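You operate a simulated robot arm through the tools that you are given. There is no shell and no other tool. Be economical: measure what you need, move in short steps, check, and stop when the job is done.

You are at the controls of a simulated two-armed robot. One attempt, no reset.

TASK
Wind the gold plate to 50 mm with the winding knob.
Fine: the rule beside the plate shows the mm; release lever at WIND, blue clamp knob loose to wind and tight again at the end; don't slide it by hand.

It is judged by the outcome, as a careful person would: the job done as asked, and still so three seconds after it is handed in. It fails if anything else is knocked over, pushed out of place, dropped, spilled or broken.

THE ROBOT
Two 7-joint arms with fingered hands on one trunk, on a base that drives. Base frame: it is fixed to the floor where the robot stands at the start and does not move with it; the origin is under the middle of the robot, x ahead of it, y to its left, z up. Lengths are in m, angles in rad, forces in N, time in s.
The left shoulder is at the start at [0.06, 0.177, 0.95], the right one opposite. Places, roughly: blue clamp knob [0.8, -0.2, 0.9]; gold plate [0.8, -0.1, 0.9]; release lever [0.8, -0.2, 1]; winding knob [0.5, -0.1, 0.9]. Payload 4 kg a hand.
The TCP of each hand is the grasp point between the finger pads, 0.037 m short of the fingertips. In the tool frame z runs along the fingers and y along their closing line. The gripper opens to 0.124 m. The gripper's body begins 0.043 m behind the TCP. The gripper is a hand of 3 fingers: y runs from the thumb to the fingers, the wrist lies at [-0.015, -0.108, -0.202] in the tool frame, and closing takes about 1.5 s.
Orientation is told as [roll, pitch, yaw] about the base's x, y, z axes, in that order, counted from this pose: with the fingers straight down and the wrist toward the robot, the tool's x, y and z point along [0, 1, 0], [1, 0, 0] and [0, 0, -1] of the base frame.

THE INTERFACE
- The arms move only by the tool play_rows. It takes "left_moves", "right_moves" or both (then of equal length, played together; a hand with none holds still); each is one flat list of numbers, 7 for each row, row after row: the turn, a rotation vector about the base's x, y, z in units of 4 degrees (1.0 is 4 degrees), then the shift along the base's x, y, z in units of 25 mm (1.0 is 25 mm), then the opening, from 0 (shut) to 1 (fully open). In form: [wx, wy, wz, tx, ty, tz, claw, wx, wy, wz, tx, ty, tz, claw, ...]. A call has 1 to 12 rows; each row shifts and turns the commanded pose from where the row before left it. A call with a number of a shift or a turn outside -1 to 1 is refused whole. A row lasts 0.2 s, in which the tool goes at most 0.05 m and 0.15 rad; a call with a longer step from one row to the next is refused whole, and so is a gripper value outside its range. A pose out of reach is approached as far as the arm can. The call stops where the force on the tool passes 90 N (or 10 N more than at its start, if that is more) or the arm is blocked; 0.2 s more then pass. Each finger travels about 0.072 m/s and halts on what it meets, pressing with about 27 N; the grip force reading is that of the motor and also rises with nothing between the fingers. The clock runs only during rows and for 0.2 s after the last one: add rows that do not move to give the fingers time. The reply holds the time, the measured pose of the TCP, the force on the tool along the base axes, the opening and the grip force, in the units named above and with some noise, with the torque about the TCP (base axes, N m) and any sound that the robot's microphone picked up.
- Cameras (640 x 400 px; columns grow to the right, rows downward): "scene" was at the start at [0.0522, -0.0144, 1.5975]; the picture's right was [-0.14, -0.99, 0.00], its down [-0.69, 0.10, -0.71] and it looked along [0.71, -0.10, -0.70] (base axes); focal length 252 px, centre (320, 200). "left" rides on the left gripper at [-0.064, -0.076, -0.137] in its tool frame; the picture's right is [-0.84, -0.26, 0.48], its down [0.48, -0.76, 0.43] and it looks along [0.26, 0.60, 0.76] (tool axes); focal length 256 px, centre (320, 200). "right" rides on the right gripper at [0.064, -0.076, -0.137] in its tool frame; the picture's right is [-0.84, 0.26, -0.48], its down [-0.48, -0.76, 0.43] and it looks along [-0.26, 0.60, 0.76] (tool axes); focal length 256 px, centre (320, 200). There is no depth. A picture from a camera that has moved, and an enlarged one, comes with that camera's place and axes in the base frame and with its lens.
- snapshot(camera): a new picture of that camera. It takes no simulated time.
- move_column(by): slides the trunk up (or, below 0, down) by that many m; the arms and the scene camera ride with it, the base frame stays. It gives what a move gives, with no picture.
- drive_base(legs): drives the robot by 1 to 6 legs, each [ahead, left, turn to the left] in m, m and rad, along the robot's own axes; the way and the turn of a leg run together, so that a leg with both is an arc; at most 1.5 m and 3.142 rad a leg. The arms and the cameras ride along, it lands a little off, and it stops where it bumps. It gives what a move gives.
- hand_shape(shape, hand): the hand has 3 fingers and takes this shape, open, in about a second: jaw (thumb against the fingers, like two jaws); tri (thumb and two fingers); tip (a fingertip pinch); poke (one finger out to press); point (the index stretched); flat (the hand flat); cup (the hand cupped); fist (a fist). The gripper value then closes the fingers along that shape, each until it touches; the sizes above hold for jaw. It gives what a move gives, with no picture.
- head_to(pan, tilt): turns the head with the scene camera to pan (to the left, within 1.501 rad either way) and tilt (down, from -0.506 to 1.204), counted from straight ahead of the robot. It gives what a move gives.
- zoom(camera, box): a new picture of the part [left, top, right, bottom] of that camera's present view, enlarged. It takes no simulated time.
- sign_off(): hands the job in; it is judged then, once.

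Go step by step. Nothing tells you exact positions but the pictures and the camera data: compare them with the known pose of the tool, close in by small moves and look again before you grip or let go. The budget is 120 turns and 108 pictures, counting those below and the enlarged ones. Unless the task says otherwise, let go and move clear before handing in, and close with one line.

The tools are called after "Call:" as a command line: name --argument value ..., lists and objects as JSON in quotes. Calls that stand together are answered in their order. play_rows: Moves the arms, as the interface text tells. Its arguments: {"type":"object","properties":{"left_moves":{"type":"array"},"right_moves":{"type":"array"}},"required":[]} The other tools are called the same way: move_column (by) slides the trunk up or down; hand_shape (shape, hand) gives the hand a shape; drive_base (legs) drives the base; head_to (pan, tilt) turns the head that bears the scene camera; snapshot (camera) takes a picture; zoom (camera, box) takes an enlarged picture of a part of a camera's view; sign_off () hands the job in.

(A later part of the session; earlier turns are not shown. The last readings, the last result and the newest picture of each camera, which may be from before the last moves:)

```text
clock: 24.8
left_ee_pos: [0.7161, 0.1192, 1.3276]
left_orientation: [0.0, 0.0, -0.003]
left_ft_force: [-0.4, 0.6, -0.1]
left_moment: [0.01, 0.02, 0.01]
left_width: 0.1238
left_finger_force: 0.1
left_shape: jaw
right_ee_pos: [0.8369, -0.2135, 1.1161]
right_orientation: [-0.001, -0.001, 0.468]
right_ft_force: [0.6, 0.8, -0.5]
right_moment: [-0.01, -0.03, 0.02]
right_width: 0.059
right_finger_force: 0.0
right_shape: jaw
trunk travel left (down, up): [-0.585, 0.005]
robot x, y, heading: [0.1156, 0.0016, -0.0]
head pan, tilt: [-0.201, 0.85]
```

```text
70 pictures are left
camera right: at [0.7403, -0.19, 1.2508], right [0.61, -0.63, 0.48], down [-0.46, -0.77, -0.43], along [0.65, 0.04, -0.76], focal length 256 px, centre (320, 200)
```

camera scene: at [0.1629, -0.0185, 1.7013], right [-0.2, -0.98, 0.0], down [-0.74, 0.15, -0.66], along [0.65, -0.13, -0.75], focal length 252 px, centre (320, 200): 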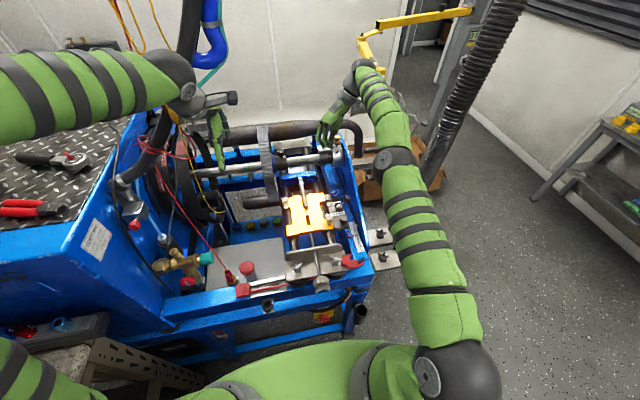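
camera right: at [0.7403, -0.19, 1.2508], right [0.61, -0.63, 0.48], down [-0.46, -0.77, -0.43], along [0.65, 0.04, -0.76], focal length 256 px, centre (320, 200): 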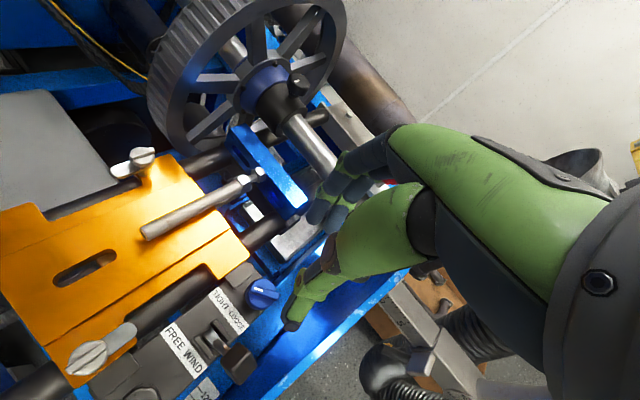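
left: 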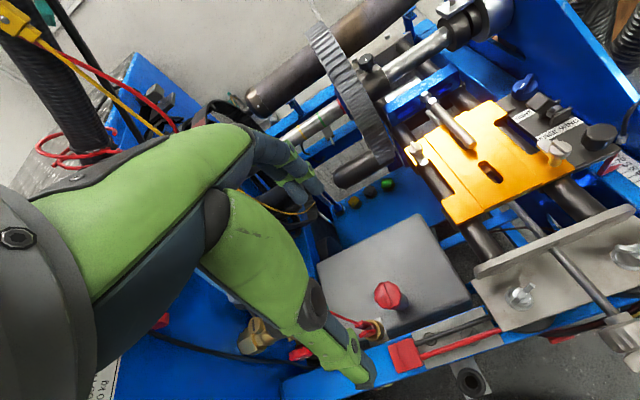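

The knob is near (0.840, -0.218). I'll descend over it.

Call:
play_rows --right_moves '[0, 0, 0, 0.12, -0.18, -0.97, 0.45, 0, 0, 0, 0, 0, -0.97, 0.45, 0, 0, 0, 0, 0, -0.97, 0.45, 0, 0, 0, 0, 0, -0.97, 0.45, 0, 0, 0, 0, 0, -0.97, 0.45, 0, 0, 0, 0, 0, -0.97, 0.45]'

Call:
zoom --camera "right" --box '[200, 150, 360, 350]'

Call:
zoom --camera "scene" --box '[300, 160, 380, 240]'

```text
clock: 26.1
left_ee_pos: [0.7161, 0.1194, 1.3276]
left_orientation: [0.0, 0.0, -0.005]
left_ft_force: [0.4, -0.5, -0.5]
left_moment: [0.01, 0.04, 0.01]
left_width: 0.1237
left_finger_force: 0.1
left_shape: jaw
right_ee_pos: [0.8384, -0.2177, 0.9679]
right_orientation: [0.0, -0.001, 0.471]
right_ft_force: [-0.3, 0.2, -0.2]
right_moment: [0.01, -0.01, 0.01]
right_width: 0.0561
right_finger_force: 0.1
right_shape: jaw
trunk travel left (down, up): [-0.585, 0.005]
robot x, y, heading: [0.1179, -0.0025, -0.006]
head pan, tilt: [-0.201, 0.85]
```

```text
2.00 times, centred on (280, 250) of right
camera zoom: at [0.7421, -0.1963, 1.1046], right [0.61, -0.63, 0.48], down [-0.46, -0.77, -0.44], along [0.65, 0.04, -0.76], focal length 512 px, centre (400, 100)
```

zoom: 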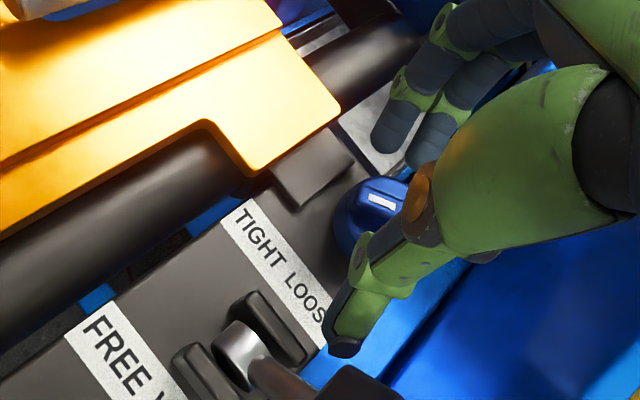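

```text
5.00 times, centred on (340, 200) of scene
camera zoom: at [0.1629, -0.0188, 1.7014], right [-0.2, -0.98, 0.0], down [-0.74, 0.15, -0.66], along [0.65, -0.13, -0.75], focal length 1259 px, centre (220, 200)
```

zoom: 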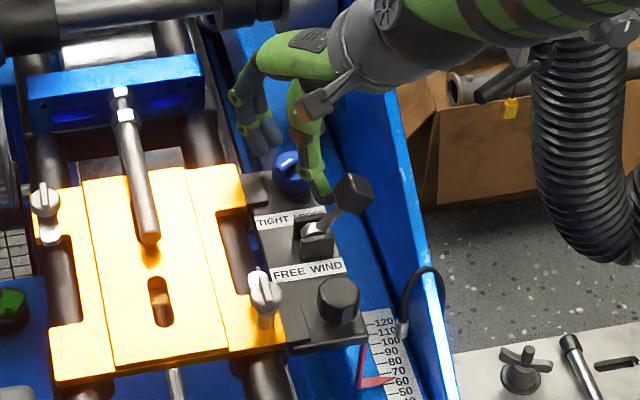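

Positioned. Close, then turn CCW.

Call:
play_rows --right_moves '[0, 0, 0, 0, 0, 0, 0, 0, 0, 0, 0, 0, 0, 0, 0, 0, 0, 0, 0, 0, 0, 0, 0, 0, 0, 0, 0, 0, 0, 0, 1, 0, 0, 0, 0, 0, 0, 1, 0, 0, 0, 0, 0, 0, 1, 0, 0, 0, 0, 0, 0, 1, 0, 0, 0, 0, 0, 0, 1, 0, 0, 0, 0]'

Call:
zoom --camera "right" --box '[200, 150, 360, 350]'

```text
clock: 28.1
left_ee_pos: [0.7153, 0.1184, 1.3285]
left_orientation: [-0.001, -0.001, -0.003]
left_ft_force: [0.2, 0.7, -0.1]
left_moment: [-0.01, -0.03, 0.0]
left_width: 0.1235
left_finger_force: 0.0
left_shape: jaw
right_ee_pos: [0.8383, -0.2186, 0.9707]
right_orientation: [-0.002, -0.001, 0.818]
right_ft_force: [-0.7, -10.5, 12.8]
right_moment: [-0.21, 0.0, -0.09]
right_width: 0.0076
right_finger_force: 27.2
right_shape: jaw
trunk travel left (down, up): [-0.585, 0.005]
robot x, y, heading: [0.1169, -0.0028, -0.004]
head pan, tilt: [-0.201, 0.85]
```

```text
2.00 times, centred on (280, 250) of right
camera zoom: at [0.7399, -0.2306, 1.1059], right [0.79, -0.38, 0.48], down [-0.17, -0.89, -0.43], along [0.6, 0.26, -0.76], focal length 512 px, centre (400, 100)
```

zoom: 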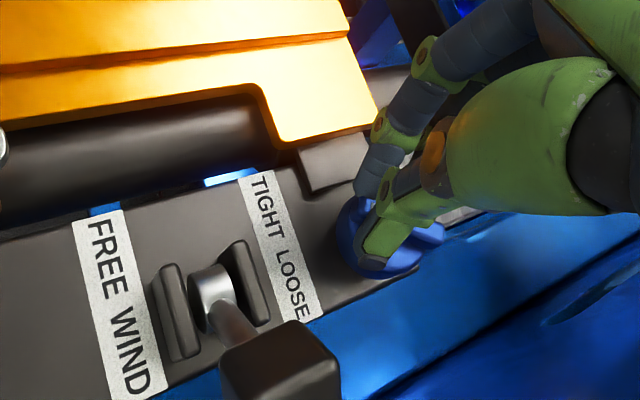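

It's following. I'll lift 2 mm, relieve -y and continue for 40°.

Call:
play_rows --right_moves '[0, 0, 1, 0, -0.06, 0.06, 0, 0, 0, 1, 0, -0.06, 0.04, 0, 0, 0, 1, 0, 0, 0, 0, 0, 0, 1, 0, 0, 0, 0, 0, 0, 1, 0, 0, 0, 0, 0, 0, 1, 0, 0, 0, 0, 0, 0, 1, 0, 0, 0, 0, 0, 0, 1, 0, 0, 0, 0, 0, 0, 1, 0, 0, 0, 0, 0, 0, 1, 0, 0, 0, 0]'

Call:
zoom --camera "right" --box '[200, 150, 360, 350]'

Call:
zoom --camera "scene" --box '[310, 170, 370, 220]'

```text
clock: 30.4
left_ee_pos: [0.7164, 0.1172, 1.3282]
left_orientation: [0.003, 0.0, -0.003]
left_ft_force: [0.3, 0.3, -0.2]
left_moment: [0.02, -0.03, -0.01]
left_width: 0.1237
left_finger_force: 0.1
left_shape: jaw
right_ee_pos: [0.8405, -0.2199, 0.9718]
right_orientation: [0.0, 0.0, 1.517]
right_ft_force: [3.0, -17.1, 0.2]
right_moment: [-0.52, -0.13, -0.15]
right_width: 0.0084
right_finger_force: 27.3
right_shape: jaw
trunk travel left (down, up): [-0.585, 0.005]
robot x, y, heading: [0.117, 0.0036, -0.005]
head pan, tilt: [-0.201, 0.85]
```

```text
2.00 times, centred on (280, 250) of right
camera zoom: at [0.7724, -0.2932, 1.1071], right [0.85, 0.21, 0.48], down [0.44, -0.78, -0.43], along [0.29, 0.58, -0.76], focal length 512 px, centre (400, 100)
```

zoom: 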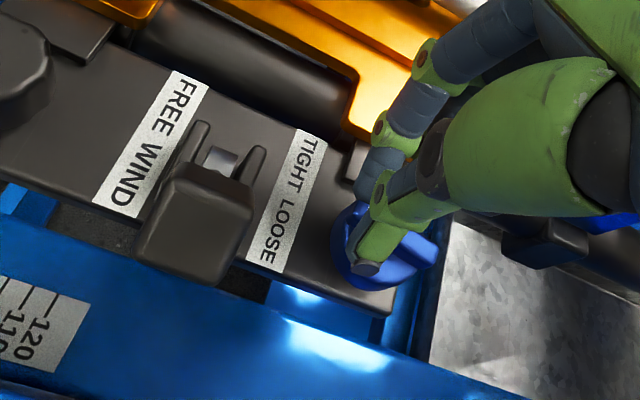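

```text
8.00 times, centred on (340, 195) of scene
camera zoom: at [0.163, -0.0204, 1.7014], right [-0.2, -0.98, 0.0], down [-0.74, 0.15, -0.66], along [0.65, -0.13, -0.75], focal length 2014 px, centre (160, 240)
```

zoom: 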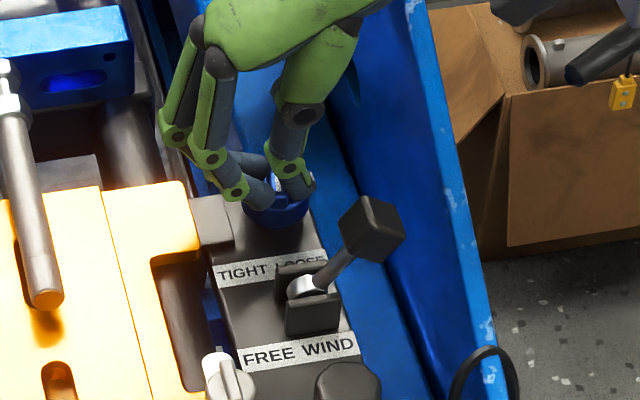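

The bar has turned 60° and the tick now faces the robot. Continue another 48°.

Call:
play_rows --right_moves '[0, 0, 1, 0, -0.06, 0, 0, 0, 0, 1, 0, -0.06, 0, 0, 0, 0, 1, 0, -0.03, 0, 0, 0, 0, 1, 0, 0, 0, 0, 0, 0, 1, 0, 0, 0, 0, 0, 0, 1, 0, 0, 0, 0, 0, 0, 1, 0, 0, 0, 0, 0, 0, 1, 0, 0, 0, 0, 0, 0, 1, 0, 0, 0, 0, 0, 0, 1, 0, 0, 0, 0, 0, 0, 1, 0, 0, 0, 0, 0, 0, 1, 0, 0, 0, 0]'

Call:
zoom --camera "scene" --box '[310, 170, 370, 220]'

```text
clock: 33.0
left_ee_pos: [0.7164, 0.118, 1.3275]
left_orientation: [0.0, 0.001, -0.003]
left_ft_force: [-1.1, 0.5, 0.1]
left_moment: [-0.03, 0.0, -0.01]
left_width: 0.1239
left_finger_force: 0.1
left_shape: jaw
right_ee_pos: [0.8407, -0.2246, 0.9722]
right_orientation: [0.0, 0.0, 2.355]
right_ft_force: [16.9, -12.2, 3.5]
right_moment: [-0.38, -0.57, -0.19]
right_width: 0.0095
right_finger_force: 27.1
right_shape: jaw
trunk travel left (down, up): [-0.585, 0.005]
robot x, y, heading: [0.1175, 0.002, -0.007]
head pan, tilt: [-0.201, 0.85]
```

```text
8.00 times, centred on (340, 195) of scene
camera zoom: at [0.1643, -0.0197, 1.7014], right [-0.2, -0.98, 0.0], down [-0.74, 0.15, -0.66], along [0.65, -0.13, -0.75], focal length 2014 px, centre (160, 240)
```

zoom: 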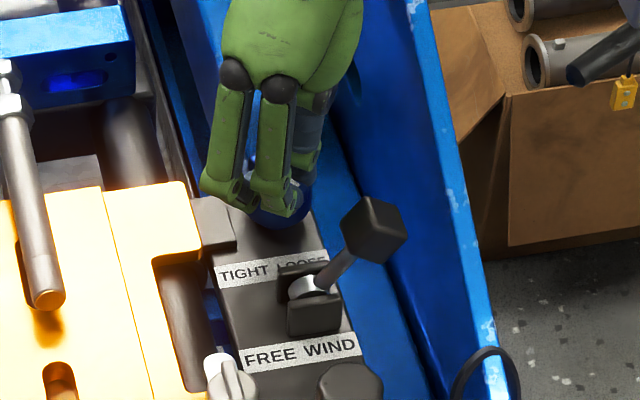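

Turned 108°. I'll relieve force and continue 28°.

Call:
play_rows --right_moves '[0, 0, 1, 0.08, -0.04, 0, 0, 0, 0, 1, 0.06, 0, 0, 0, 0, 0, 1, 0, 0, 0, 0, 0, 0, 1, 0, 0, 0, 0, 0, 0, 1, 0, 0, 0, 0, 0, 0, 1, 0, 0, 0, 0, 0, 0, 1, 0, 0, 0, 0]'

Call:
snapshot --camera "right"

```text
clock: 34.5
left_ee_pos: [0.7187, 0.1192, 1.3269]
left_orientation: [0.001, 0.002, -0.002]
left_ft_force: [0.1, -0.4, 0.5]
left_moment: [-0.02, 0.01, -0.01]
left_width: 0.1238
left_finger_force: 0.0
left_shape: jaw
right_ee_pos: [0.8428, -0.2243, 0.9737]
right_orientation: [0.0, -0.002, 2.704]
right_ft_force: [12.8, -12.5, -1.9]
right_moment: [-0.36, -0.43, -0.11]
right_width: 0.0094
right_finger_force: 27.2
right_shape: jaw
right hand out of reach, approached as far as the arm can: row 6, 7
trunk travel left (down, up): [-0.585, 0.005]
robot x, y, heading: [0.1138, 0.0012, -0.005]
head pan, tilt: [-0.201, 0.85]
```

```text
63 pictures are left
camera right: at [0.885, -0.3142, 1.1081], right [0.12, 0.87, 0.48], down [0.89, 0.12, -0.44], along [-0.43, 0.48, -0.76], focal length 256 px, centre (320, 200)
```

right: 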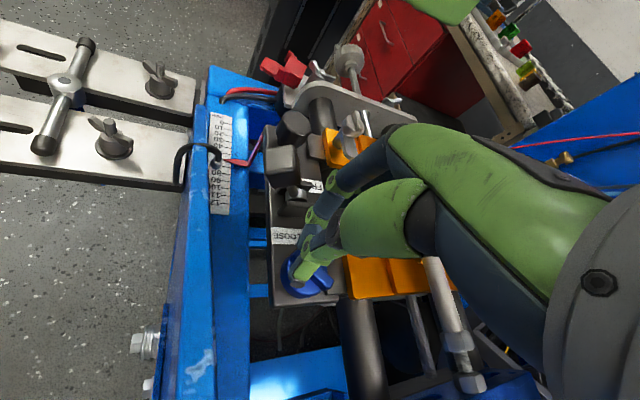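

The hand is at its reach limit, having turned about 128°. I'll open slightly and lift, then check the knob.

Call:
play_rows --right_moves '[0, 0, 0, 0, 0, 0, 0.33, 0, 0, 0, 0, 0, 0, 0.33, 0, 0, 0, 0, 0, 0.5, 0.33, 0, 0, 0, 0, 0, 0.9, 0.33, 0, 0, -1, 0, 0, 0.9, 0.33, 0, 0, -1, 0, 0, 0.9, 0.33, 0, 0, -1, 0, 0, 0.9, 0.33, 0, 0, -1, 0, 0, 0.9, 0.33]'

Call:
snapshot --camera "right"

Call:
zoom --camera "scene" --box '[310, 170, 370, 220]'

```text
clock: 36.4
left_ee_pos: [0.7158, 0.1201, 1.3286]
left_orientation: [0.0, 0.0, -0.004]
left_ft_force: [-0.1, 0.7, -1.6]
left_moment: [0.02, -0.01, 0.01]
left_width: 0.1237
left_finger_force: 0.2
left_shape: jaw
right_ee_pos: [0.8414, -0.2228, 1.0963]
right_orientation: [-0.001, 0.0, 2.426]
right_ft_force: [-1.3, 0.2, 0.4]
right_moment: [0.0, 0.02, 0.02]
right_width: 0.0406
right_finger_force: 0.1
right_shape: jaw
trunk travel left (down, up): [-0.585, 0.005]
robot x, y, heading: [0.114, 0.0006, -0.005]
head pan, tilt: [-0.201, 0.85]
```

```text
62 pictures are left
camera right: at [0.8567, -0.3208, 1.2314], right [0.36, 0.8, 0.48], down [0.89, -0.14, -0.44], along [-0.28, 0.58, -0.76], focal length 256 px, centre (320, 200)
```

right: 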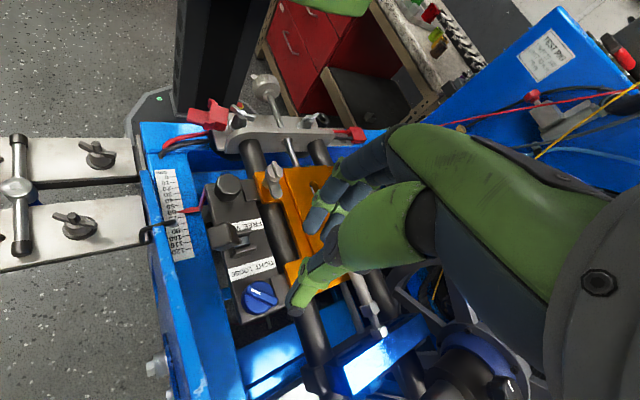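

```text
8.00 times, centred on (340, 195) of scene
camera zoom: at [0.1623, -0.0184, 1.7014], right [-0.2, -0.98, 0.0], down [-0.74, 0.15, -0.66], along [0.65, -0.13, -0.75], focal length 2014 px, centre (160, 240)
```

zoom: 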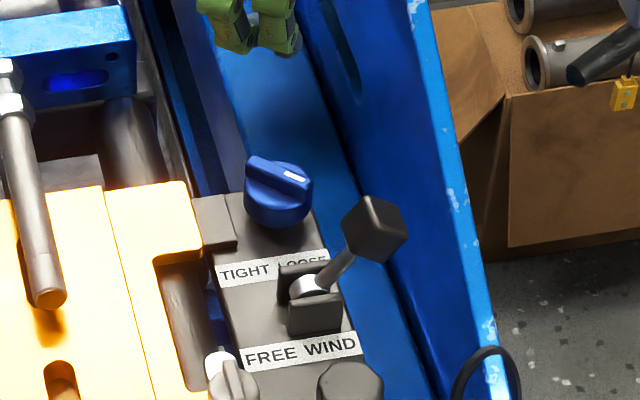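

The tick now points near LOOSE (turned about 113°). I'll regrip once more and turn to the end, to be sure.

Call:
play_rows --right_moves '[0, 0, 0, 0, 0.1, -0.95, 0.36, 0, 0, 0, 0, 0, -0.95, 0.36, 0, 0, 0, 0, 0, -0.95, 0.36, 0, 0, 0, 0, 0, -0.95, 0.36, 0, 0, 0, 0, 0, -0.95, 0.36, 0, 0, 0, 0, 0, -0.2, 0.36, 0, 0, 0, 0, 0, 0, 0, 0, 0, 0, 0, 0, 0, 0, 0, 0, 0, 0, 0, 0, 0]'

Call:
play_rows --right_moves '[0, 0, 1, 0, 0, 0, 0, 0, 0, 1, 0, 0, 0, 0, 0, 0, 1, 0.1, 0, 0, 0, 0, 0, 1, 0, 0, 0, 0]'

Call:
play_rows --right_moves '[0, 0, 0, 0, 0, 0, 0.33, 0, 0, 0, 0, 0, 0, 0.33, 0, 0, 0, 0, 0, 0.5, 0.33, 0, 0, 0, 0, 0, 0.9, 0.33, 0, 0, -1, 0, 0, 0.9, 0.33, 0, 0, -1, 0, 0, 0.9, 0.33, 0, 0, -1, 0, 0, 0.9, 0.33, 0, 0, -1, 0, 0, 0.9, 0.33]'

Call:
zoom --camera "scene" --box '[310, 170, 370, 220]'

```text
clock: 38.4
left_ee_pos: [0.7166, 0.1195, 1.3285]
left_orientation: [0.0, 0.0, -0.003]
left_ft_force: [-0.4, 0.7, 0.3]
left_moment: [0.0, -0.04, -0.02]
left_width: 0.1236
left_finger_force: 0.1
left_shape: jaw
right_ee_pos: [0.8434, -0.2219, 0.9735]
right_orientation: [-0.001, 0.0, 2.424]
right_ft_force: [-1.0, -0.1, 3.7]
right_moment: [-0.04, 0.0, -0.07]
right_width: 0.0054
right_finger_force: 27.3
right_shape: jaw
trunk travel left (down, up): [-0.585, 0.005]
robot x, y, heading: [0.1152, -0.003, -0.004]
head pan, tilt: [-0.201, 0.85]
```

```text
clock: 39.4
left_ee_pos: [0.7171, 0.1184, 1.3278]
left_orientation: [0.001, 0.002, -0.004]
left_ft_force: [0.1, -0.4, -0.5]
left_moment: [-0.01, -0.02, -0.01]
left_width: 0.1236
left_finger_force: 0.0
left_shape: jaw
right_ee_pos: [0.838, -0.2221, 0.975]
right_orientation: [-0.001, 0.005, 2.705]
right_ft_force: [17.7, -4.1, 6.3]
right_moment: [-0.13, -0.57, -0.08]
right_width: 0.008
right_finger_force: 26.9
right_shape: jaw
right hand out of reach, approached as far as the arm can: row 4
trunk travel left (down, up): [-0.585, 0.005]
robot x, y, heading: [0.1168, -0.002, -0.004]
head pan, tilt: [-0.201, 0.85]
```

```text
clock: 41.1
left_ee_pos: [0.7159, 0.1199, 1.3282]
left_orientation: [0.001, -0.001, -0.003]
left_ft_force: [1.3, 1.0, -0.2]
left_moment: [0.02, -0.01, 0.01]
left_width: 0.1238
left_finger_force: 0.1
left_shape: jaw
right_ee_pos: [0.8369, -0.2204, 1.099]
right_orientation: [-0.001, -0.001, 2.422]
right_ft_force: [0.2, -0.9, -0.2]
right_moment: [0.01, -0.02, -0.01]
right_width: 0.0407
right_finger_force: 0.1
right_shape: jaw
trunk travel left (down, up): [-0.585, 0.005]
robot x, y, heading: [0.1109, -0.0008, -0.002]
head pan, tilt: [-0.201, 0.85]
```

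```text
8.00 times, centred on (340, 195) of scene
camera zoom: at [0.1625, -0.0185, 1.7013], right [-0.2, -0.98, 0.0], down [-0.74, 0.15, -0.66], along [0.65, -0.13, -0.75], focal length 2014 px, centre (160, 240)
```

zoom: 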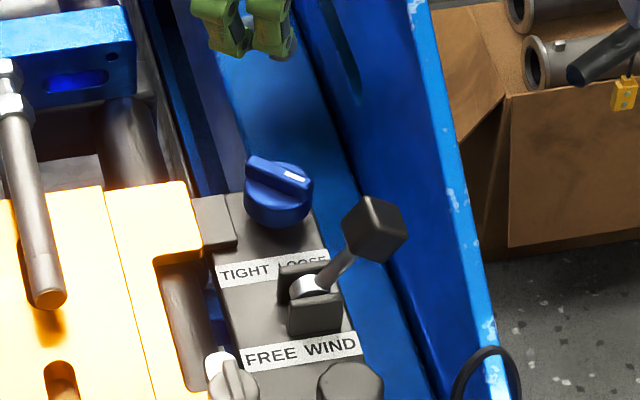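

The knob is at its stop and unchanged, so it is fully LOOSE. I'll raise and unwind the hand, then look around before driving back for the winding knob.

Call:
play_rows --right_moves '[0, 0, -1, 0, 0, 0.4, 0.33, 0, 0, -1, 0, 0, 0.4, 0.33, 0, 0, -1, 0, 0, 0.4, 0.33, 0, 0, -1, 0, 0, 0.4, 0.33, 0, 0, -1, 0, 0, 0.4, 0.33, 0, 0, -1, 0, 0, 0.4, 0.33, 0, 0, -1, 0, 0, 0.4, 0.33, 0, 0, -1, 0, 0, 0.4, 0.33, 0, 0, -1, 0, 0, 0.4, 0.33, 0, 0, -1, 0, 0, 0.4, 0.33, 0, 0, -1, 0, 0, 0, 0.33, 0, 0, -1, 0, 0, 0, 0.33]'

Call:
play_rows --right_moves '[0, 0, -1, -0.3, 0, 0, 0.33, 0, 0, -1, -0.3, 0, 0, 0.33, 0, 0, -1, -0.3, 0, 0, 0.33, 0, 0, -1, -0.3, 0, 0, 0.33, 0, 0, -1, -0.3, 0, 0, 0.33, 0, 0, -1, -0.3, 0, 0, 0.33, 0, 0, -1, -0.3, 0, 0, 0.33, 0, 0, -1, -0.3, 0, 0, 0.33, 0, 0, -1, -0.3, 0, 0, 0.33, 0, 0, -1, -0.3, 0, 0, 0.33, 0, 0, -1, -0.3, 0, 0, 0.33, 0, 0, -1, -0.3, 0, 0, 0.33]'

Call:
play_rows --right_moves '[0, 0, -1, -0.3, 0, 0, 0.33, 0, 0, -1, -0.3, 0, 0, 0.33, 0, 0, -1, -0.3, 0, 0, 0.33, 0, 0, -1, -0.3, 0, 0, 0.33, 0, 0, -1, -0.3, 0, 0, 0.33, 0, 0, -1, -0.3, 0, 0, 0.33, 0, 0, -1, -0.3, 0, 0, 0.33, 0, 0, -1, -0.3, 0, 0, 0.33, 0, 0, -1, -0.3, 0, 0, 0.33, 0, 0, -1, -0.3, 0, 0, 0.33, 0, 0, -0.7, -0.3, 0, 0, 0.33]'

Call:
head_to --pan -1.5 --tilt 0.8

Call:
snapshot --camera "scene"

Call:
head_to --pan 1.5 --tilt 0.8

Call:
snapshot --camera "scene"

```text
clock: 43.8
left_ee_pos: [0.7164, 0.1191, 1.3287]
left_orientation: [0.0, 0.0, -0.003]
left_ft_force: [-0.5, -0.1, -0.1]
left_moment: [-0.02, 0.0, -0.01]
left_width: 0.1235
left_finger_force: 0.0
left_shape: jaw
right_ee_pos: [0.8354, -0.2214, 1.1992]
right_orientation: [-0.001, 0.0, 1.586]
right_ft_force: [0.0, -0.6, 0.3]
right_moment: [-0.02, 0.0, -0.06]
right_width: 0.0405
right_finger_force: 0.2
right_shape: jaw
trunk travel left (down, up): [-0.585, 0.005]
robot x, y, heading: [0.114, -0.0038, -0.001]
head pan, tilt: [-0.201, 0.85]
```

```text
clock: 46.4
left_ee_pos: [0.7165, 0.12, 1.3296]
left_orientation: [0.0, 0.0, -0.005]
left_ft_force: [0.3, -0.7, -0.4]
left_moment: [-0.02, 0.0, 0.01]
left_width: 0.1239
left_finger_force: 0.0
left_shape: jaw
right_ee_pos: [0.7442, -0.2219, 1.1986]
right_orientation: [0.0, -0.001, 0.749]
right_ft_force: [0.7, -0.1, 0.4]
right_moment: [-0.01, -0.02, -0.02]
right_width: 0.0406
right_finger_force: 0.0
right_shape: jaw
trunk travel left (down, up): [-0.585, 0.005]
robot x, y, heading: [0.1132, -0.0013, -0.006]
head pan, tilt: [-0.201, 0.85]
```

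```text
clock: 48.8
left_ee_pos: [0.7162, 0.1195, 1.3294]
left_orientation: [0.001, 0.0, -0.003]
left_ft_force: [0.2, 0.0, -0.6]
left_moment: [0.01, 0.03, 0.04]
left_width: 0.1239
left_finger_force: 0.1
left_shape: jaw
right_ee_pos: [0.6639, -0.2228, 1.2003]
right_orientation: [0.0, 0.0, 0.002]
right_ft_force: [0.4, 0.2, -0.7]
right_moment: [-0.02, 0.05, -0.02]
right_width: 0.0405
right_finger_force: 0.0
right_shape: jaw
trunk travel left (down, up): [-0.585, 0.005]
robot x, y, heading: [0.114, -0.0014, -0.0]
head pan, tilt: [-0.201, 0.85]
```

```text
clock: 50.2
left_ee_pos: [0.7166, 0.1192, 1.3276]
left_orientation: [0.0, 0.001, -0.004]
left_ft_force: [0.2, 0.0, -0.5]
left_moment: [-0.04, 0.02, -0.01]
left_width: 0.1236
left_finger_force: 0.0
left_shape: jaw
right_ee_pos: [0.6634, -0.2222, 1.2003]
right_orientation: [0.0, 0.001, 0.003]
right_ft_force: [-1.0, 0.2, -0.1]
right_moment: [-0.01, 0.02, -0.01]
right_width: 0.0406
right_finger_force: 0.2
right_shape: jaw
trunk travel left (down, up): [-0.585, 0.005]
robot x, y, heading: [0.1177, -0.001, -0.004]
head pan, tilt: [-1.499, 0.799]
```

```text
59 pictures are left
camera scene: at [0.0916, -0.0832, 1.7054], right [-1.0, -0.07, 0.0], down [-0.05, 0.72, -0.7], along [0.05, -0.7, -0.72], focal length 252 px, centre (320, 200)
```

scene: 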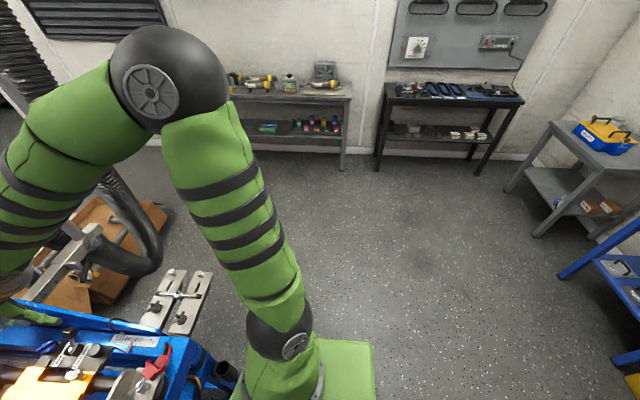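

```text
clock: 52.8
left_ee_pos: [0.7173, 0.1197, 1.3279]
left_orientation: [0.001, 0.0, -0.003]
left_ft_force: [0.8, 1.0, 0.1]
left_moment: [0.01, -0.03, 0.01]
left_width: 0.1236
left_finger_force: 0.1
left_shape: jaw
right_ee_pos: [0.6639, -0.2214, 1.2006]
right_orientation: [0.0, -0.002, 0.002]
right_ft_force: [0.4, -0.5, -0.3]
right_moment: [-0.03, 0.0, -0.03]
right_width: 0.0407
right_finger_force: 0.1
right_shape: jaw
trunk travel left (down, up): [-0.585, 0.005]
robot x, y, heading: [0.117, -0.0041, -0.006]
head pan, tilt: [1.499, 0.799]
```

```text
58 pictures are left
camera scene: at [0.0921, 0.0777, 1.7054], right [1.0, -0.08, 0.0], down [-0.05, -0.71, -0.7], along [0.05, 0.7, -0.72], focal length 252 px, centre (320, 200)
```

scene: 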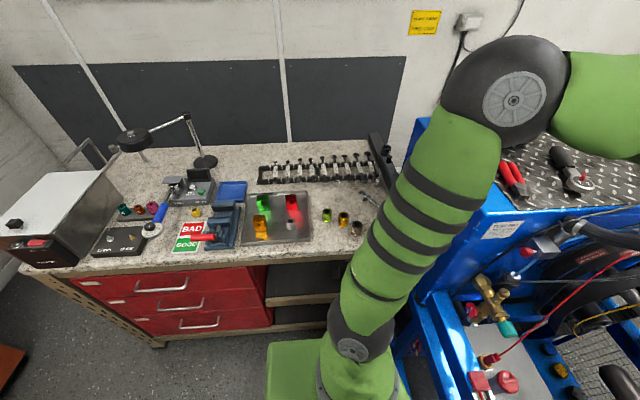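

The floor behind is free. I'll drive back 0.36 m and turn the head to the winding knob.

Call:
drive_base --legs '[[-0.36, 0, 0]]'

Call:
head_to --pan -0.12 --tilt 0.75

Call:
snapshot --camera "scene"

Call:
snapshot --camera "right"

```text
clock: 55.1
left_ee_pos: [0.3503, 0.1264, 1.3286]
left_orientation: [0.001, 0.0, 0.01]
left_ft_force: [0.1, -0.5, 0.3]
left_moment: [-0.01, -0.03, -0.04]
left_width: 0.1237
left_finger_force: 0.1
left_shape: jaw
right_ee_pos: [0.3025, -0.2152, 1.1994]
right_orientation: [0.0, -0.001, 0.014]
right_ft_force: [-0.4, -0.6, -0.3]
right_moment: [-0.03, 0.01, 0.01]
right_width: 0.0406
right_finger_force: 0.1
right_shape: jaw
trunk travel left (down, up): [-0.585, 0.005]
robot x, y, heading: [-0.2502, 0.002, 0.008]
head pan, tilt: [1.499, 0.799]
```

```text
clock: 56.8
left_ee_pos: [0.3521, 0.125, 1.3285]
left_orientation: [0.0, 0.001, 0.01]
left_ft_force: [0.0, 0.1, -0.3]
left_moment: [0.03, 0.0, 0.01]
left_width: 0.1237
left_finger_force: 0.1
left_shape: jaw
right_ee_pos: [0.3023, -0.2149, 1.1995]
right_orientation: [0.0, 0.002, 0.013]
right_ft_force: [0.3, 0.3, -0.1]
right_moment: [0.02, 0.0, -0.01]
right_width: 0.0406
right_finger_force: 0.0
right_shape: jaw
trunk travel left (down, up): [-0.585, 0.005]
robot x, y, heading: [-0.2481, -0.0019, 0.011]
head pan, tilt: [-0.12, 0.75]
```

```text
57 pictures are left
camera scene: at [-0.195, -0.0134, 1.7094], right [-0.11, -0.99, 0.0], down [-0.68, 0.07, -0.73], along [0.73, -0.08, -0.68], focal length 252 px, centre (320, 200)
```

scene: 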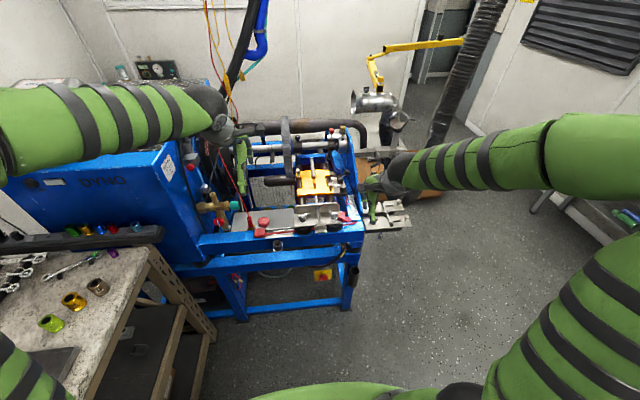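

```text
56 pictures are left
camera right: at [0.227, -0.1531, 1.3347], right [0.27, -0.83, 0.48], down [-0.75, -0.49, -0.43], along [0.6, -0.25, -0.76], focal length 256 px, centre (320, 200)
```

right: 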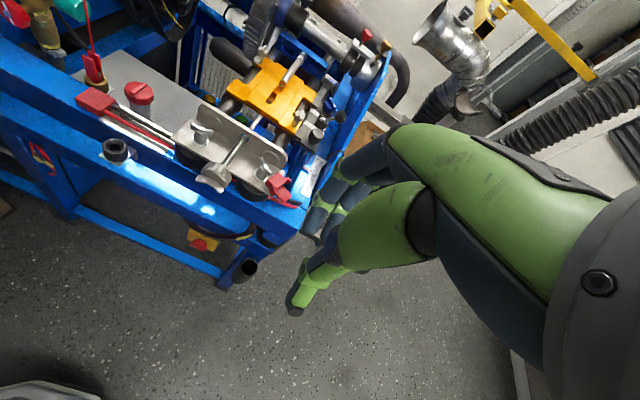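

I'll lower the trunk again and pitch the hand to point forward, approaching in front of the knob.

Call:
move_column --by -0.11

Call:
play_rows --right_moves '[0, -1, 0, 0.1, 0.2, 0, 0.5, 0, -1, 0, 0.1, 0.2, 0, 0.5, 0, -1, 0, 0.1, 0.2, 0, 0.5, 0, -1, 0, 0.1, 0.2, 0, 0.5, 0, -1, 0, 0.1, 0.2, 0, 0.5, 0, -1, 0, 0.1, 0.2, 0, 0.5, 0, -1, 0, 0.1, 0.2, 0, 0.5, 0, -1, 0, 0.1, 0.2, 0, 0.5, 0, -1, 0, 0.1, 0.2, 0, 0.5, 0, -1, 0, 0.1, 0.2, 0, 0.5, 0, -1, 0, 0.1, 0.2, 0, 0.5, 0, -1, 0, 0.1, 0.2, 0, 0.5]'

Call:
play_rows --right_moves '[0, -1, 0, 0.1, 0.2, 0, 0.5, 0, -1, 0, 0.1, 0.2, 0, 0.5, 0, -1, 0, 0.1, 0.2, 0, 0.5, 0, -1, 0, 0.1, 0.2, 0, 0.5, 0, -1, 0, 0.1, 0.2, 0, 0.5, 0, -1, 0, 0.1, 0.2, 0, 0.5, 0, -1, 0, 0.1, 0.2, 0, 0.5, 0, -1, 0, 0.1, 0.2, 0, 0.5, 0, -1, 0, 0.1, 0.2, 0, 0.5, 0, -1, 0, 0.1, 0.2, 0, 0.5, 0, -0.5, -0.15, 0.1, 0.2, 0, 0.5]'

Call:
snapshot --camera "right"

Call:
snapshot --camera "scene"

```text
clock: 58.2
left_ee_pos: [0.3505, 0.1263, 1.2177]
left_orientation: [0.002, 0.0, 0.011]
left_ft_force: [0.2, -0.3, 0.0]
left_moment: [0.01, 0.01, 0.01]
left_width: 0.124
left_finger_force: 0.1
left_shape: jaw
right_ee_pos: [0.3031, -0.2156, 1.0889]
right_orientation: [0.001, 0.0, 0.014]
right_ft_force: [-0.3, 0.0, 0.0]
right_moment: [0.01, -0.03, -0.02]
right_width: 0.0407
right_finger_force: 0.1
right_shape: jaw
trunk travel left (down, up): [-0.475, 0.115]
robot x, y, heading: [-0.253, -0.0006, 0.006]
head pan, tilt: [-0.12, 0.75]
```

```text
clock: 60.9
left_ee_pos: [0.3521, 0.1244, 1.2183]
left_orientation: [0.0, 0.0, 0.008]
left_ft_force: [-0.5, 0.6, 0.0]
left_moment: [-0.01, -0.01, 0.0]
left_width: 0.1239
left_finger_force: 0.0
left_shape: jaw
right_ee_pos: [0.3327, -0.1572, 1.0853]
right_orientation: [-0.028, -0.8, 0.038]
right_ft_force: [-0.4, 0.5, -0.5]
right_moment: [0.02, 0.02, 0.02]
right_width: 0.0618
right_finger_force: 0.1
right_shape: jaw
right hand out of reach, approached as far as the arm can: row 12
trunk travel left (down, up): [-0.475, 0.115]
robot x, y, heading: [-0.2491, -0.0, 0.011]
head pan, tilt: [-0.12, 0.75]
```

```text
clock: 63.2
left_ee_pos: [0.3518, 0.1266, 1.2179]
left_orientation: [0.001, 0.0, 0.011]
left_ft_force: [-0.2, -0.8, 0.9]
left_moment: [0.0, -0.04, 0.02]
left_width: 0.1239
left_finger_force: 0.0
left_shape: jaw
right_ee_pos: [0.3784, -0.0888, 1.1233]
right_orientation: [-0.16, -1.49, 0.143]
right_ft_force: [0.5, -0.1, -0.2]
right_moment: [0.02, 0.0, -0.03]
right_width: 0.0617
right_finger_force: 0.1
right_shape: jaw
right hand out of reach, approached as far as the arm can: row 1, 2, 3, 8, 10, 11
trunk travel left (down, up): [-0.475, 0.115]
robot x, y, heading: [-0.2488, 0.0025, 0.008]
head pan, tilt: [-0.12, 0.75]
```

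```text
55 pictures are left
camera right: at [0.238, -0.0231, 1.056], right [-0.47, -0.83, 0.3], down [0.37, -0.5, -0.79], along [0.8, -0.26, 0.54], focal length 256 px, centre (320, 200)
```

right: 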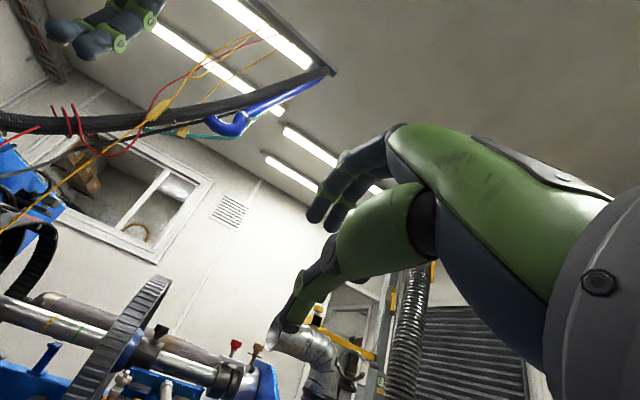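

```text
54 pictures are left
camera scene: at [-0.1949, -0.0131, 1.5994], right [-0.11, -0.99, 0.0], down [-0.68, 0.08, -0.73], along [0.73, -0.08, -0.68], focal length 252 px, centre (320, 200)
```

scene: 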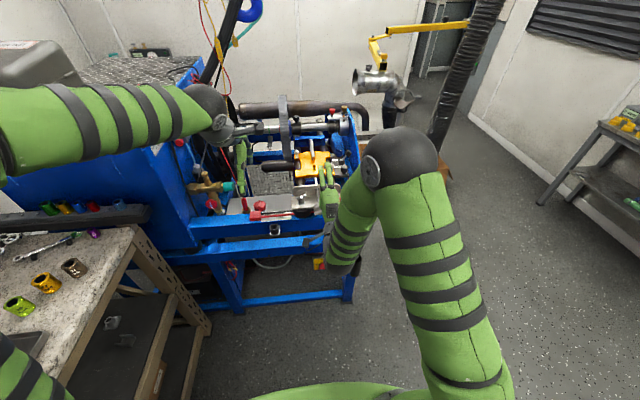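

The hand points forward at (0.378, -0.089, 1.12). I'll lower it in front of the winding knob, stopping short in x.

Call:
play_rows --right_moves '[0, 0, 0, 0, 0, -0.9, 0.6, 0, 0, 0, 0, 0, -0.9, 0.6, 0, 0, 0, 0, 0, -0.9, 0.6, 0, 0, 0, 0, 0, -0.9, 0.6, 0, 0, 0, 0, 0, -0.9, 0.6, 0, 0, 0, 0, 0, -0.9, 0.6, 0, 0, 0, 0, 0, -0.9, 0.6]'

Call:
snapshot --camera "left"

Call:
zoom --camera "scene" --box '[260, 170, 380, 270]'

```text
clock: 64.8
left_ee_pos: [0.3518, 0.1258, 1.2175]
left_orientation: [0.0, 0.001, 0.011]
left_ft_force: [-0.4, -0.6, 0.2]
left_moment: [0.02, -0.02, -0.01]
left_width: 0.1235
left_finger_force: 0.1
left_shape: jaw
right_ee_pos: [0.449, -0.0664, 1.0214]
right_orientation: [-0.159, -1.494, 0.139]
right_ft_force: [0.4, 0.3, -0.1]
right_moment: [-0.01, 0.01, 0.01]
right_width: 0.0743
right_finger_force: 0.1
right_shape: jaw
right hand out of reach, approached as far as the arm can: row 1, 2, 3, 4, 5, 6, 7
trunk travel left (down, up): [-0.475, 0.115]
robot x, y, heading: [-0.2489, -0.002, 0.007]
head pan, tilt: [-0.12, 0.75]
```

```text
53 pictures are left
camera left: at [0.2767, 0.0615, 1.3539], right [-0.25, -0.84, -0.48], down [-0.76, 0.48, -0.43], along [0.59, 0.26, -0.76], focal length 256 px, centre (320, 200)
```

left: 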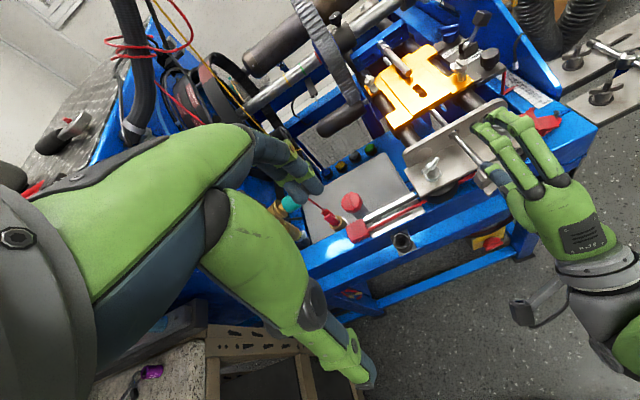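

```text
4.00 times, centred on (320, 220) of scene
camera zoom: at [-0.1946, -0.0134, 1.5994], right [-0.11, -0.99, 0.0], down [-0.68, 0.08, -0.73], along [0.73, -0.08, -0.68], focal length 1007 px, centre (320, 120)
```

zoom: 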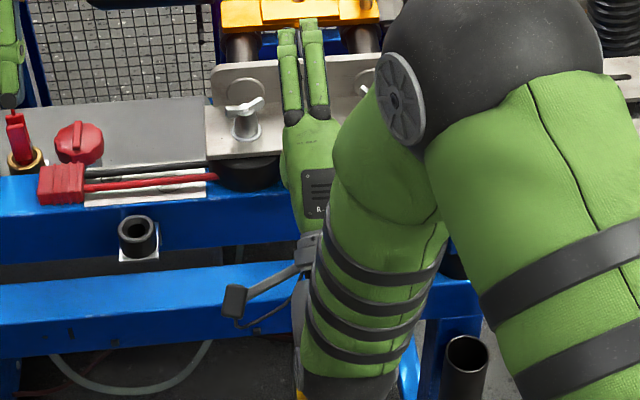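

The arm is too folded to get down here. I'll back up 0.17 m and lower the trunk 0.18 m so the forearm lies flatter.

Call:
drive_base --legs '[[-0.17, 0, -0.008]]'

Call:
move_column --by -0.18

Call:
play_rows --right_moves '[0, 0, 0, 0, 0, 0, 0.6, 0, 0, 0, 0, 0, 0, 0.6]'

Call:
snapshot --camera "left"

```text
clock: 66.3
left_ee_pos: [0.1851, 0.1206, 1.2188]
left_orientation: [0.001, -0.002, 0.004]
left_ft_force: [0.0, -0.5, 0.2]
left_moment: [0.02, -0.02, 0.01]
left_width: 0.1238
left_finger_force: 0.0
left_shape: jaw
right_ee_pos: [0.2805, -0.072, 1.0211]
right_orientation: [-0.16, -1.491, 0.134]
right_ft_force: [0.1, 0.3, 0.0]
right_moment: [0.02, -0.01, 0.0]
right_width: 0.0738
right_finger_force: 0.0
right_shape: jaw
trunk travel left (down, up): [-0.475, 0.115]
robot x, y, heading: [-0.4145, -0.0041, 0.003]
head pan, tilt: [-0.12, 0.75]
```

```text
clock: 68.3
left_ee_pos: [0.1846, 0.1206, 1.0374]
left_orientation: [-0.001, 0.002, 0.004]
left_ft_force: [0.1, -0.3, -0.3]
left_moment: [0.01, -0.04, -0.05]
left_width: 0.1238
left_finger_force: 0.0
left_shape: jaw
right_ee_pos: [0.281, -0.0721, 0.8415]
right_orientation: [-0.159, -1.493, 0.134]
right_ft_force: [-0.4, -0.2, 0.8]
right_moment: [0.02, -0.01, 0.0]
right_width: 0.0742
right_finger_force: 0.0
right_shape: jaw
trunk travel left (down, up): [-0.295, 0.295]
robot x, y, heading: [-0.4149, -0.0007, 0.002]
head pan, tilt: [-0.12, 0.75]
```

```text
clock: 68.9
left_ee_pos: [0.186, 0.1213, 1.0382]
left_orientation: [0.0, 0.0, 0.003]
left_ft_force: [0.1, -0.3, 0.6]
left_moment: [-0.01, 0.05, -0.01]
left_width: 0.1236
left_finger_force: 0.3
left_shape: jaw
right_ee_pos: [0.2815, -0.0718, 0.8416]
right_orientation: [-0.158, -1.493, 0.134]
right_ft_force: [-0.3, 0.1, -0.2]
right_moment: [0.0, -0.01, -0.03]
right_width: 0.0739
right_finger_force: 0.0
right_shape: jaw
trunk travel left (down, up): [-0.295, 0.295]
robot x, y, heading: [-0.4166, 0.0019, 0.001]
head pan, tilt: [-0.12, 0.75]
```

```text
51 pictures are left
camera left: at [0.1099, 0.0569, 1.1741], right [-0.25, -0.84, -0.48], down [-0.76, 0.48, -0.43], along [0.6, 0.26, -0.76], focal length 256 px, centre (320, 200)
```

left: 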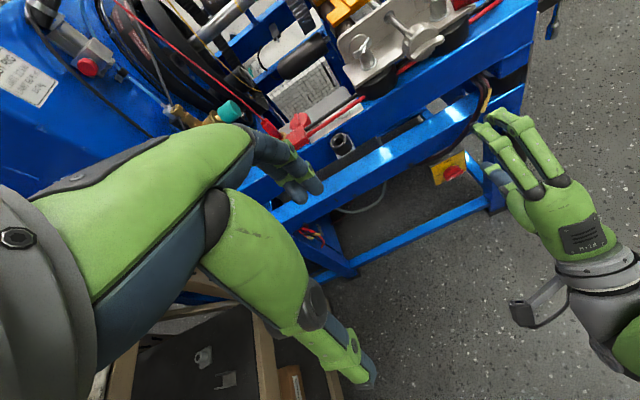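

Now raise to knob height and approach in x a bit.

Call:
play_rows --right_moves '[0, 0, 0, 0.6, -0.15, 0.6, 0.6, 0, 0, 0, 0.6, -0.15, 0.6, 0.6, 0, 0, 0, 0.6, -0.15, 0.6, 0.6, 0, 0, 0, 0.6, -0.15, 0.6, 0.6, 0, 0, 0, 0.6, -0.1, 0.3, 0.6]'

Call:
zoom --camera "scene" --box '[240, 100, 400, 220]'

Call:
snapshot --camera "left"

```text
clock: 70.1
left_ee_pos: [0.1854, 0.1207, 1.0371]
left_orientation: [0.0, 0.001, 0.003]
left_ft_force: [-0.3, -0.8, 0.3]
left_moment: [0.02, 0.03, 0.01]
left_width: 0.1238
left_finger_force: 0.1
left_shape: jaw
right_ee_pos: [0.3548, -0.0787, 0.9119]
right_orientation: [-0.166, -1.49, 0.127]
right_ft_force: [-0.6, -0.8, -0.6]
right_moment: [-0.03, -0.01, 0.01]
right_width: 0.074
right_finger_force: 0.1
right_shape: jaw
right hand out of reach, approached as far as the arm can: row 3, 4, 5
trunk travel left (down, up): [-0.295, 0.295]
robot x, y, heading: [-0.4154, -0.0036, -0.001]
head pan, tilt: [-0.12, 0.75]
```

```text
3.33 times, centred on (320, 160) of scene
camera zoom: at [-0.3619, -0.0147, 1.4194], right [-0.12, -0.99, 0.0], down [-0.68, 0.08, -0.73], along [0.73, -0.09, -0.68], focal length 839 px, centre (320, 333)
```

zoom: 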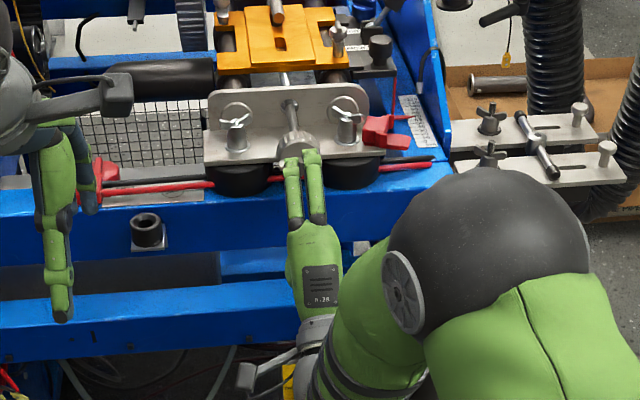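

```text
49 pictures are left
camera left: at [0.1099, 0.0569, 1.1741], right [-0.25, -0.84, -0.48], down [-0.76, 0.48, -0.43], along [0.6, 0.26, -0.76], focal length 256 px, centre (320, 200)
```

left: 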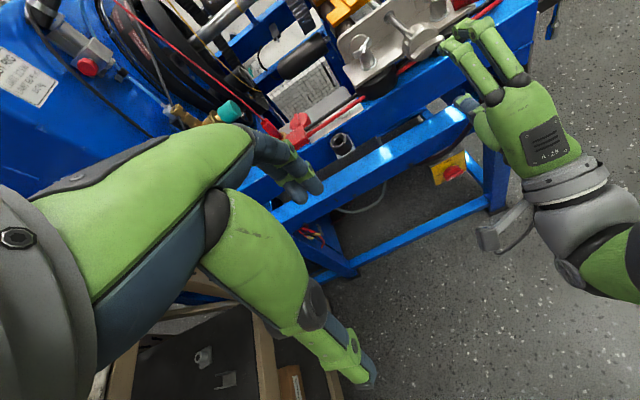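

The pose is at the limit with the wrist low. I'll test the roll range here, away from the knob, rolling the wrist out to the right.

Call:
play_rows --right_moves '[-1, 0, 0, -0.1, 0, 0, 0.6, -1, 0, 0, 0, 0, 0, 0.6, -1, 0, 0, 0, 0, 0, 0.6, -1, 0, 0, 0, 0, 0, 0.6, -1, 0, 0, 0, 0, 0, 0.6, -1, 0, 0, 0, 0, 0, 0.6, -1, 0, 0, 0, 0, 0, 0.6, -1, 0, 0, 0, 0, 0, 0.6, -1, 0, 0, 0, 0, 0, 0.6, -1, 0, 0, 0, 0, 0, 0.6, -1, 0, 0, 0, 0, 0, 0.6, -1, 0, 0, 0, 0, 0, 0.6]'

Call:
play_rows --right_moves '[-1, 0, 0, -0.1, 0, 0, 0.6, -1, 0, 0, 0, 0, 0, 0.6, -1, 0, 0, 0, 0, 0, 0.6, -1, 0, 0, 0, 0, 0, 0.6, -1, 0, 0, 0, 0, 0, 0.6, -1, 0, 0, 0, 0, 0, 0.6, -1, 0, 0, 0, 0, 0, 0.6, -1, 0, 0, 0, 0, 0, 0.6, -1, 0, 0, 0, 0, 0, 0.6, -1, 0, 0, 0, 0, 0, 0.6, -1, 0, 0, 0, 0, 0, 0.6, -1, 0, 0, 0, 0, 0, 0.6]'

Call:
play_rows --right_moves '[-1, 0, 0, -0.1, 0, 0, 0.6, -1, 0, 0, 0, 0, 0, 0.6, -1, 0, 0, 0, 0, 0, 0.6, -1, 0, 0, 0, 0, 0, 0.6, -1, 0, 0, 0, 0, 0, 0.6, -1, 0, 0, 0, 0, 0, 0.6, -1, 0, 0, 0, 0, 0, 0.6, -1, 0, 0, 0, 0, 0, 0.6, -1, 0, 0, 0, 0, 0, 0.6, -1, 0, 0, 0, 0, 0, 0.6, -1, 0, 0, 0, 0, 0, 0.6, -1, 0, 0, 0, 0, 0, 0.6]'

Call:
snapshot --camera "scene"

```text
clock: 72.7
left_ee_pos: [0.1852, 0.1212, 1.0389]
left_orientation: [0.001, -0.003, 0.005]
left_ft_force: [0.2, 0.5, -0.6]
left_moment: [-0.05, 0.01, 0.03]
left_width: 0.1236
left_finger_force: 0.2
left_shape: jaw
right_ee_pos: [0.3509, -0.0625, 0.8982]
right_orientation: [-1.538, -0.721, 1.464]
right_ft_force: [-0.5, -0.3, -0.2]
right_moment: [0.01, 0.01, 0.02]
right_width: 0.0739
right_finger_force: 0.1
right_shape: jaw
right hand out of reach, approached as far as the arm can: row 8, 9, 10, 11, 12
trunk travel left (down, up): [-0.295, 0.295]
robot x, y, heading: [-0.4176, -0.006, 0.0]
head pan, tilt: [-0.12, 0.75]
```

```text
clock: 75.3
left_ee_pos: [0.1844, 0.1206, 1.0383]
left_orientation: [0.0, 0.0, 0.003]
left_ft_force: [-1.0, -0.2, 0.5]
left_moment: [-0.01, 0.0, -0.01]
left_width: 0.1234
left_finger_force: 0.0
left_shape: jaw
right_ee_pos: [0.3309, -0.0297, 0.8104]
right_orientation: [-1.618, -0.006, 1.489]
right_ft_force: [0.0, -0.8, -0.2]
right_moment: [0.0, -0.01, -0.01]
right_width: 0.0741
right_finger_force: 0.1
right_shape: jaw
right hand out of reach, approached as far as the arm can: row 1, 2, 3, 4, 5, 6, 7, 8, 9, 10, 11, 12
trunk travel left (down, up): [-0.295, 0.295]
robot x, y, heading: [-0.4168, -0.0052, -0.002]
head pan, tilt: [-0.12, 0.75]
```

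```text
clock: 77.9
left_ee_pos: [0.1844, 0.1213, 1.0384]
left_orientation: [-0.001, 0.0, 0.004]
left_ft_force: [-0.3, 0.8, -0.9]
left_moment: [-0.02, 0.03, -0.02]
left_width: 0.1236
left_finger_force: 0.1
left_shape: jaw
right_ee_pos: [0.3313, -0.0295, 0.8116]
right_orientation: [-1.618, -0.006, 1.489]
right_ft_force: [-0.1, 0.2, -0.7]
right_moment: [0.0, 0.01, -0.04]
right_width: 0.0741
right_finger_force: 0.0
right_shape: jaw
right hand out of reach, approached as far as the arm can: row 1, 2, 3, 4, 5, 6, 7, 8, 9, 10, 11, 12
trunk travel left (down, up): [-0.295, 0.295]
robot x, y, heading: [-0.4135, -0.0022, 0.005]
head pan, tilt: [-0.12, 0.75]
```

```text
48 pictures are left
camera scene: at [-0.3619, -0.0147, 1.4194], right [-0.12, -0.99, 0.0], down [-0.68, 0.08, -0.73], along [0.73, -0.09, -0.68], focal length 252 px, centre (320, 200)
```

scene: 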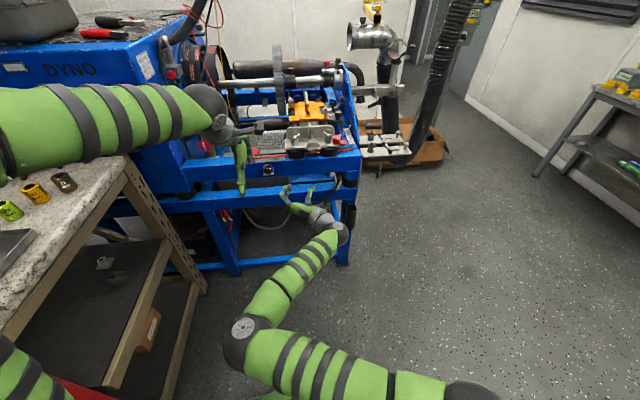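

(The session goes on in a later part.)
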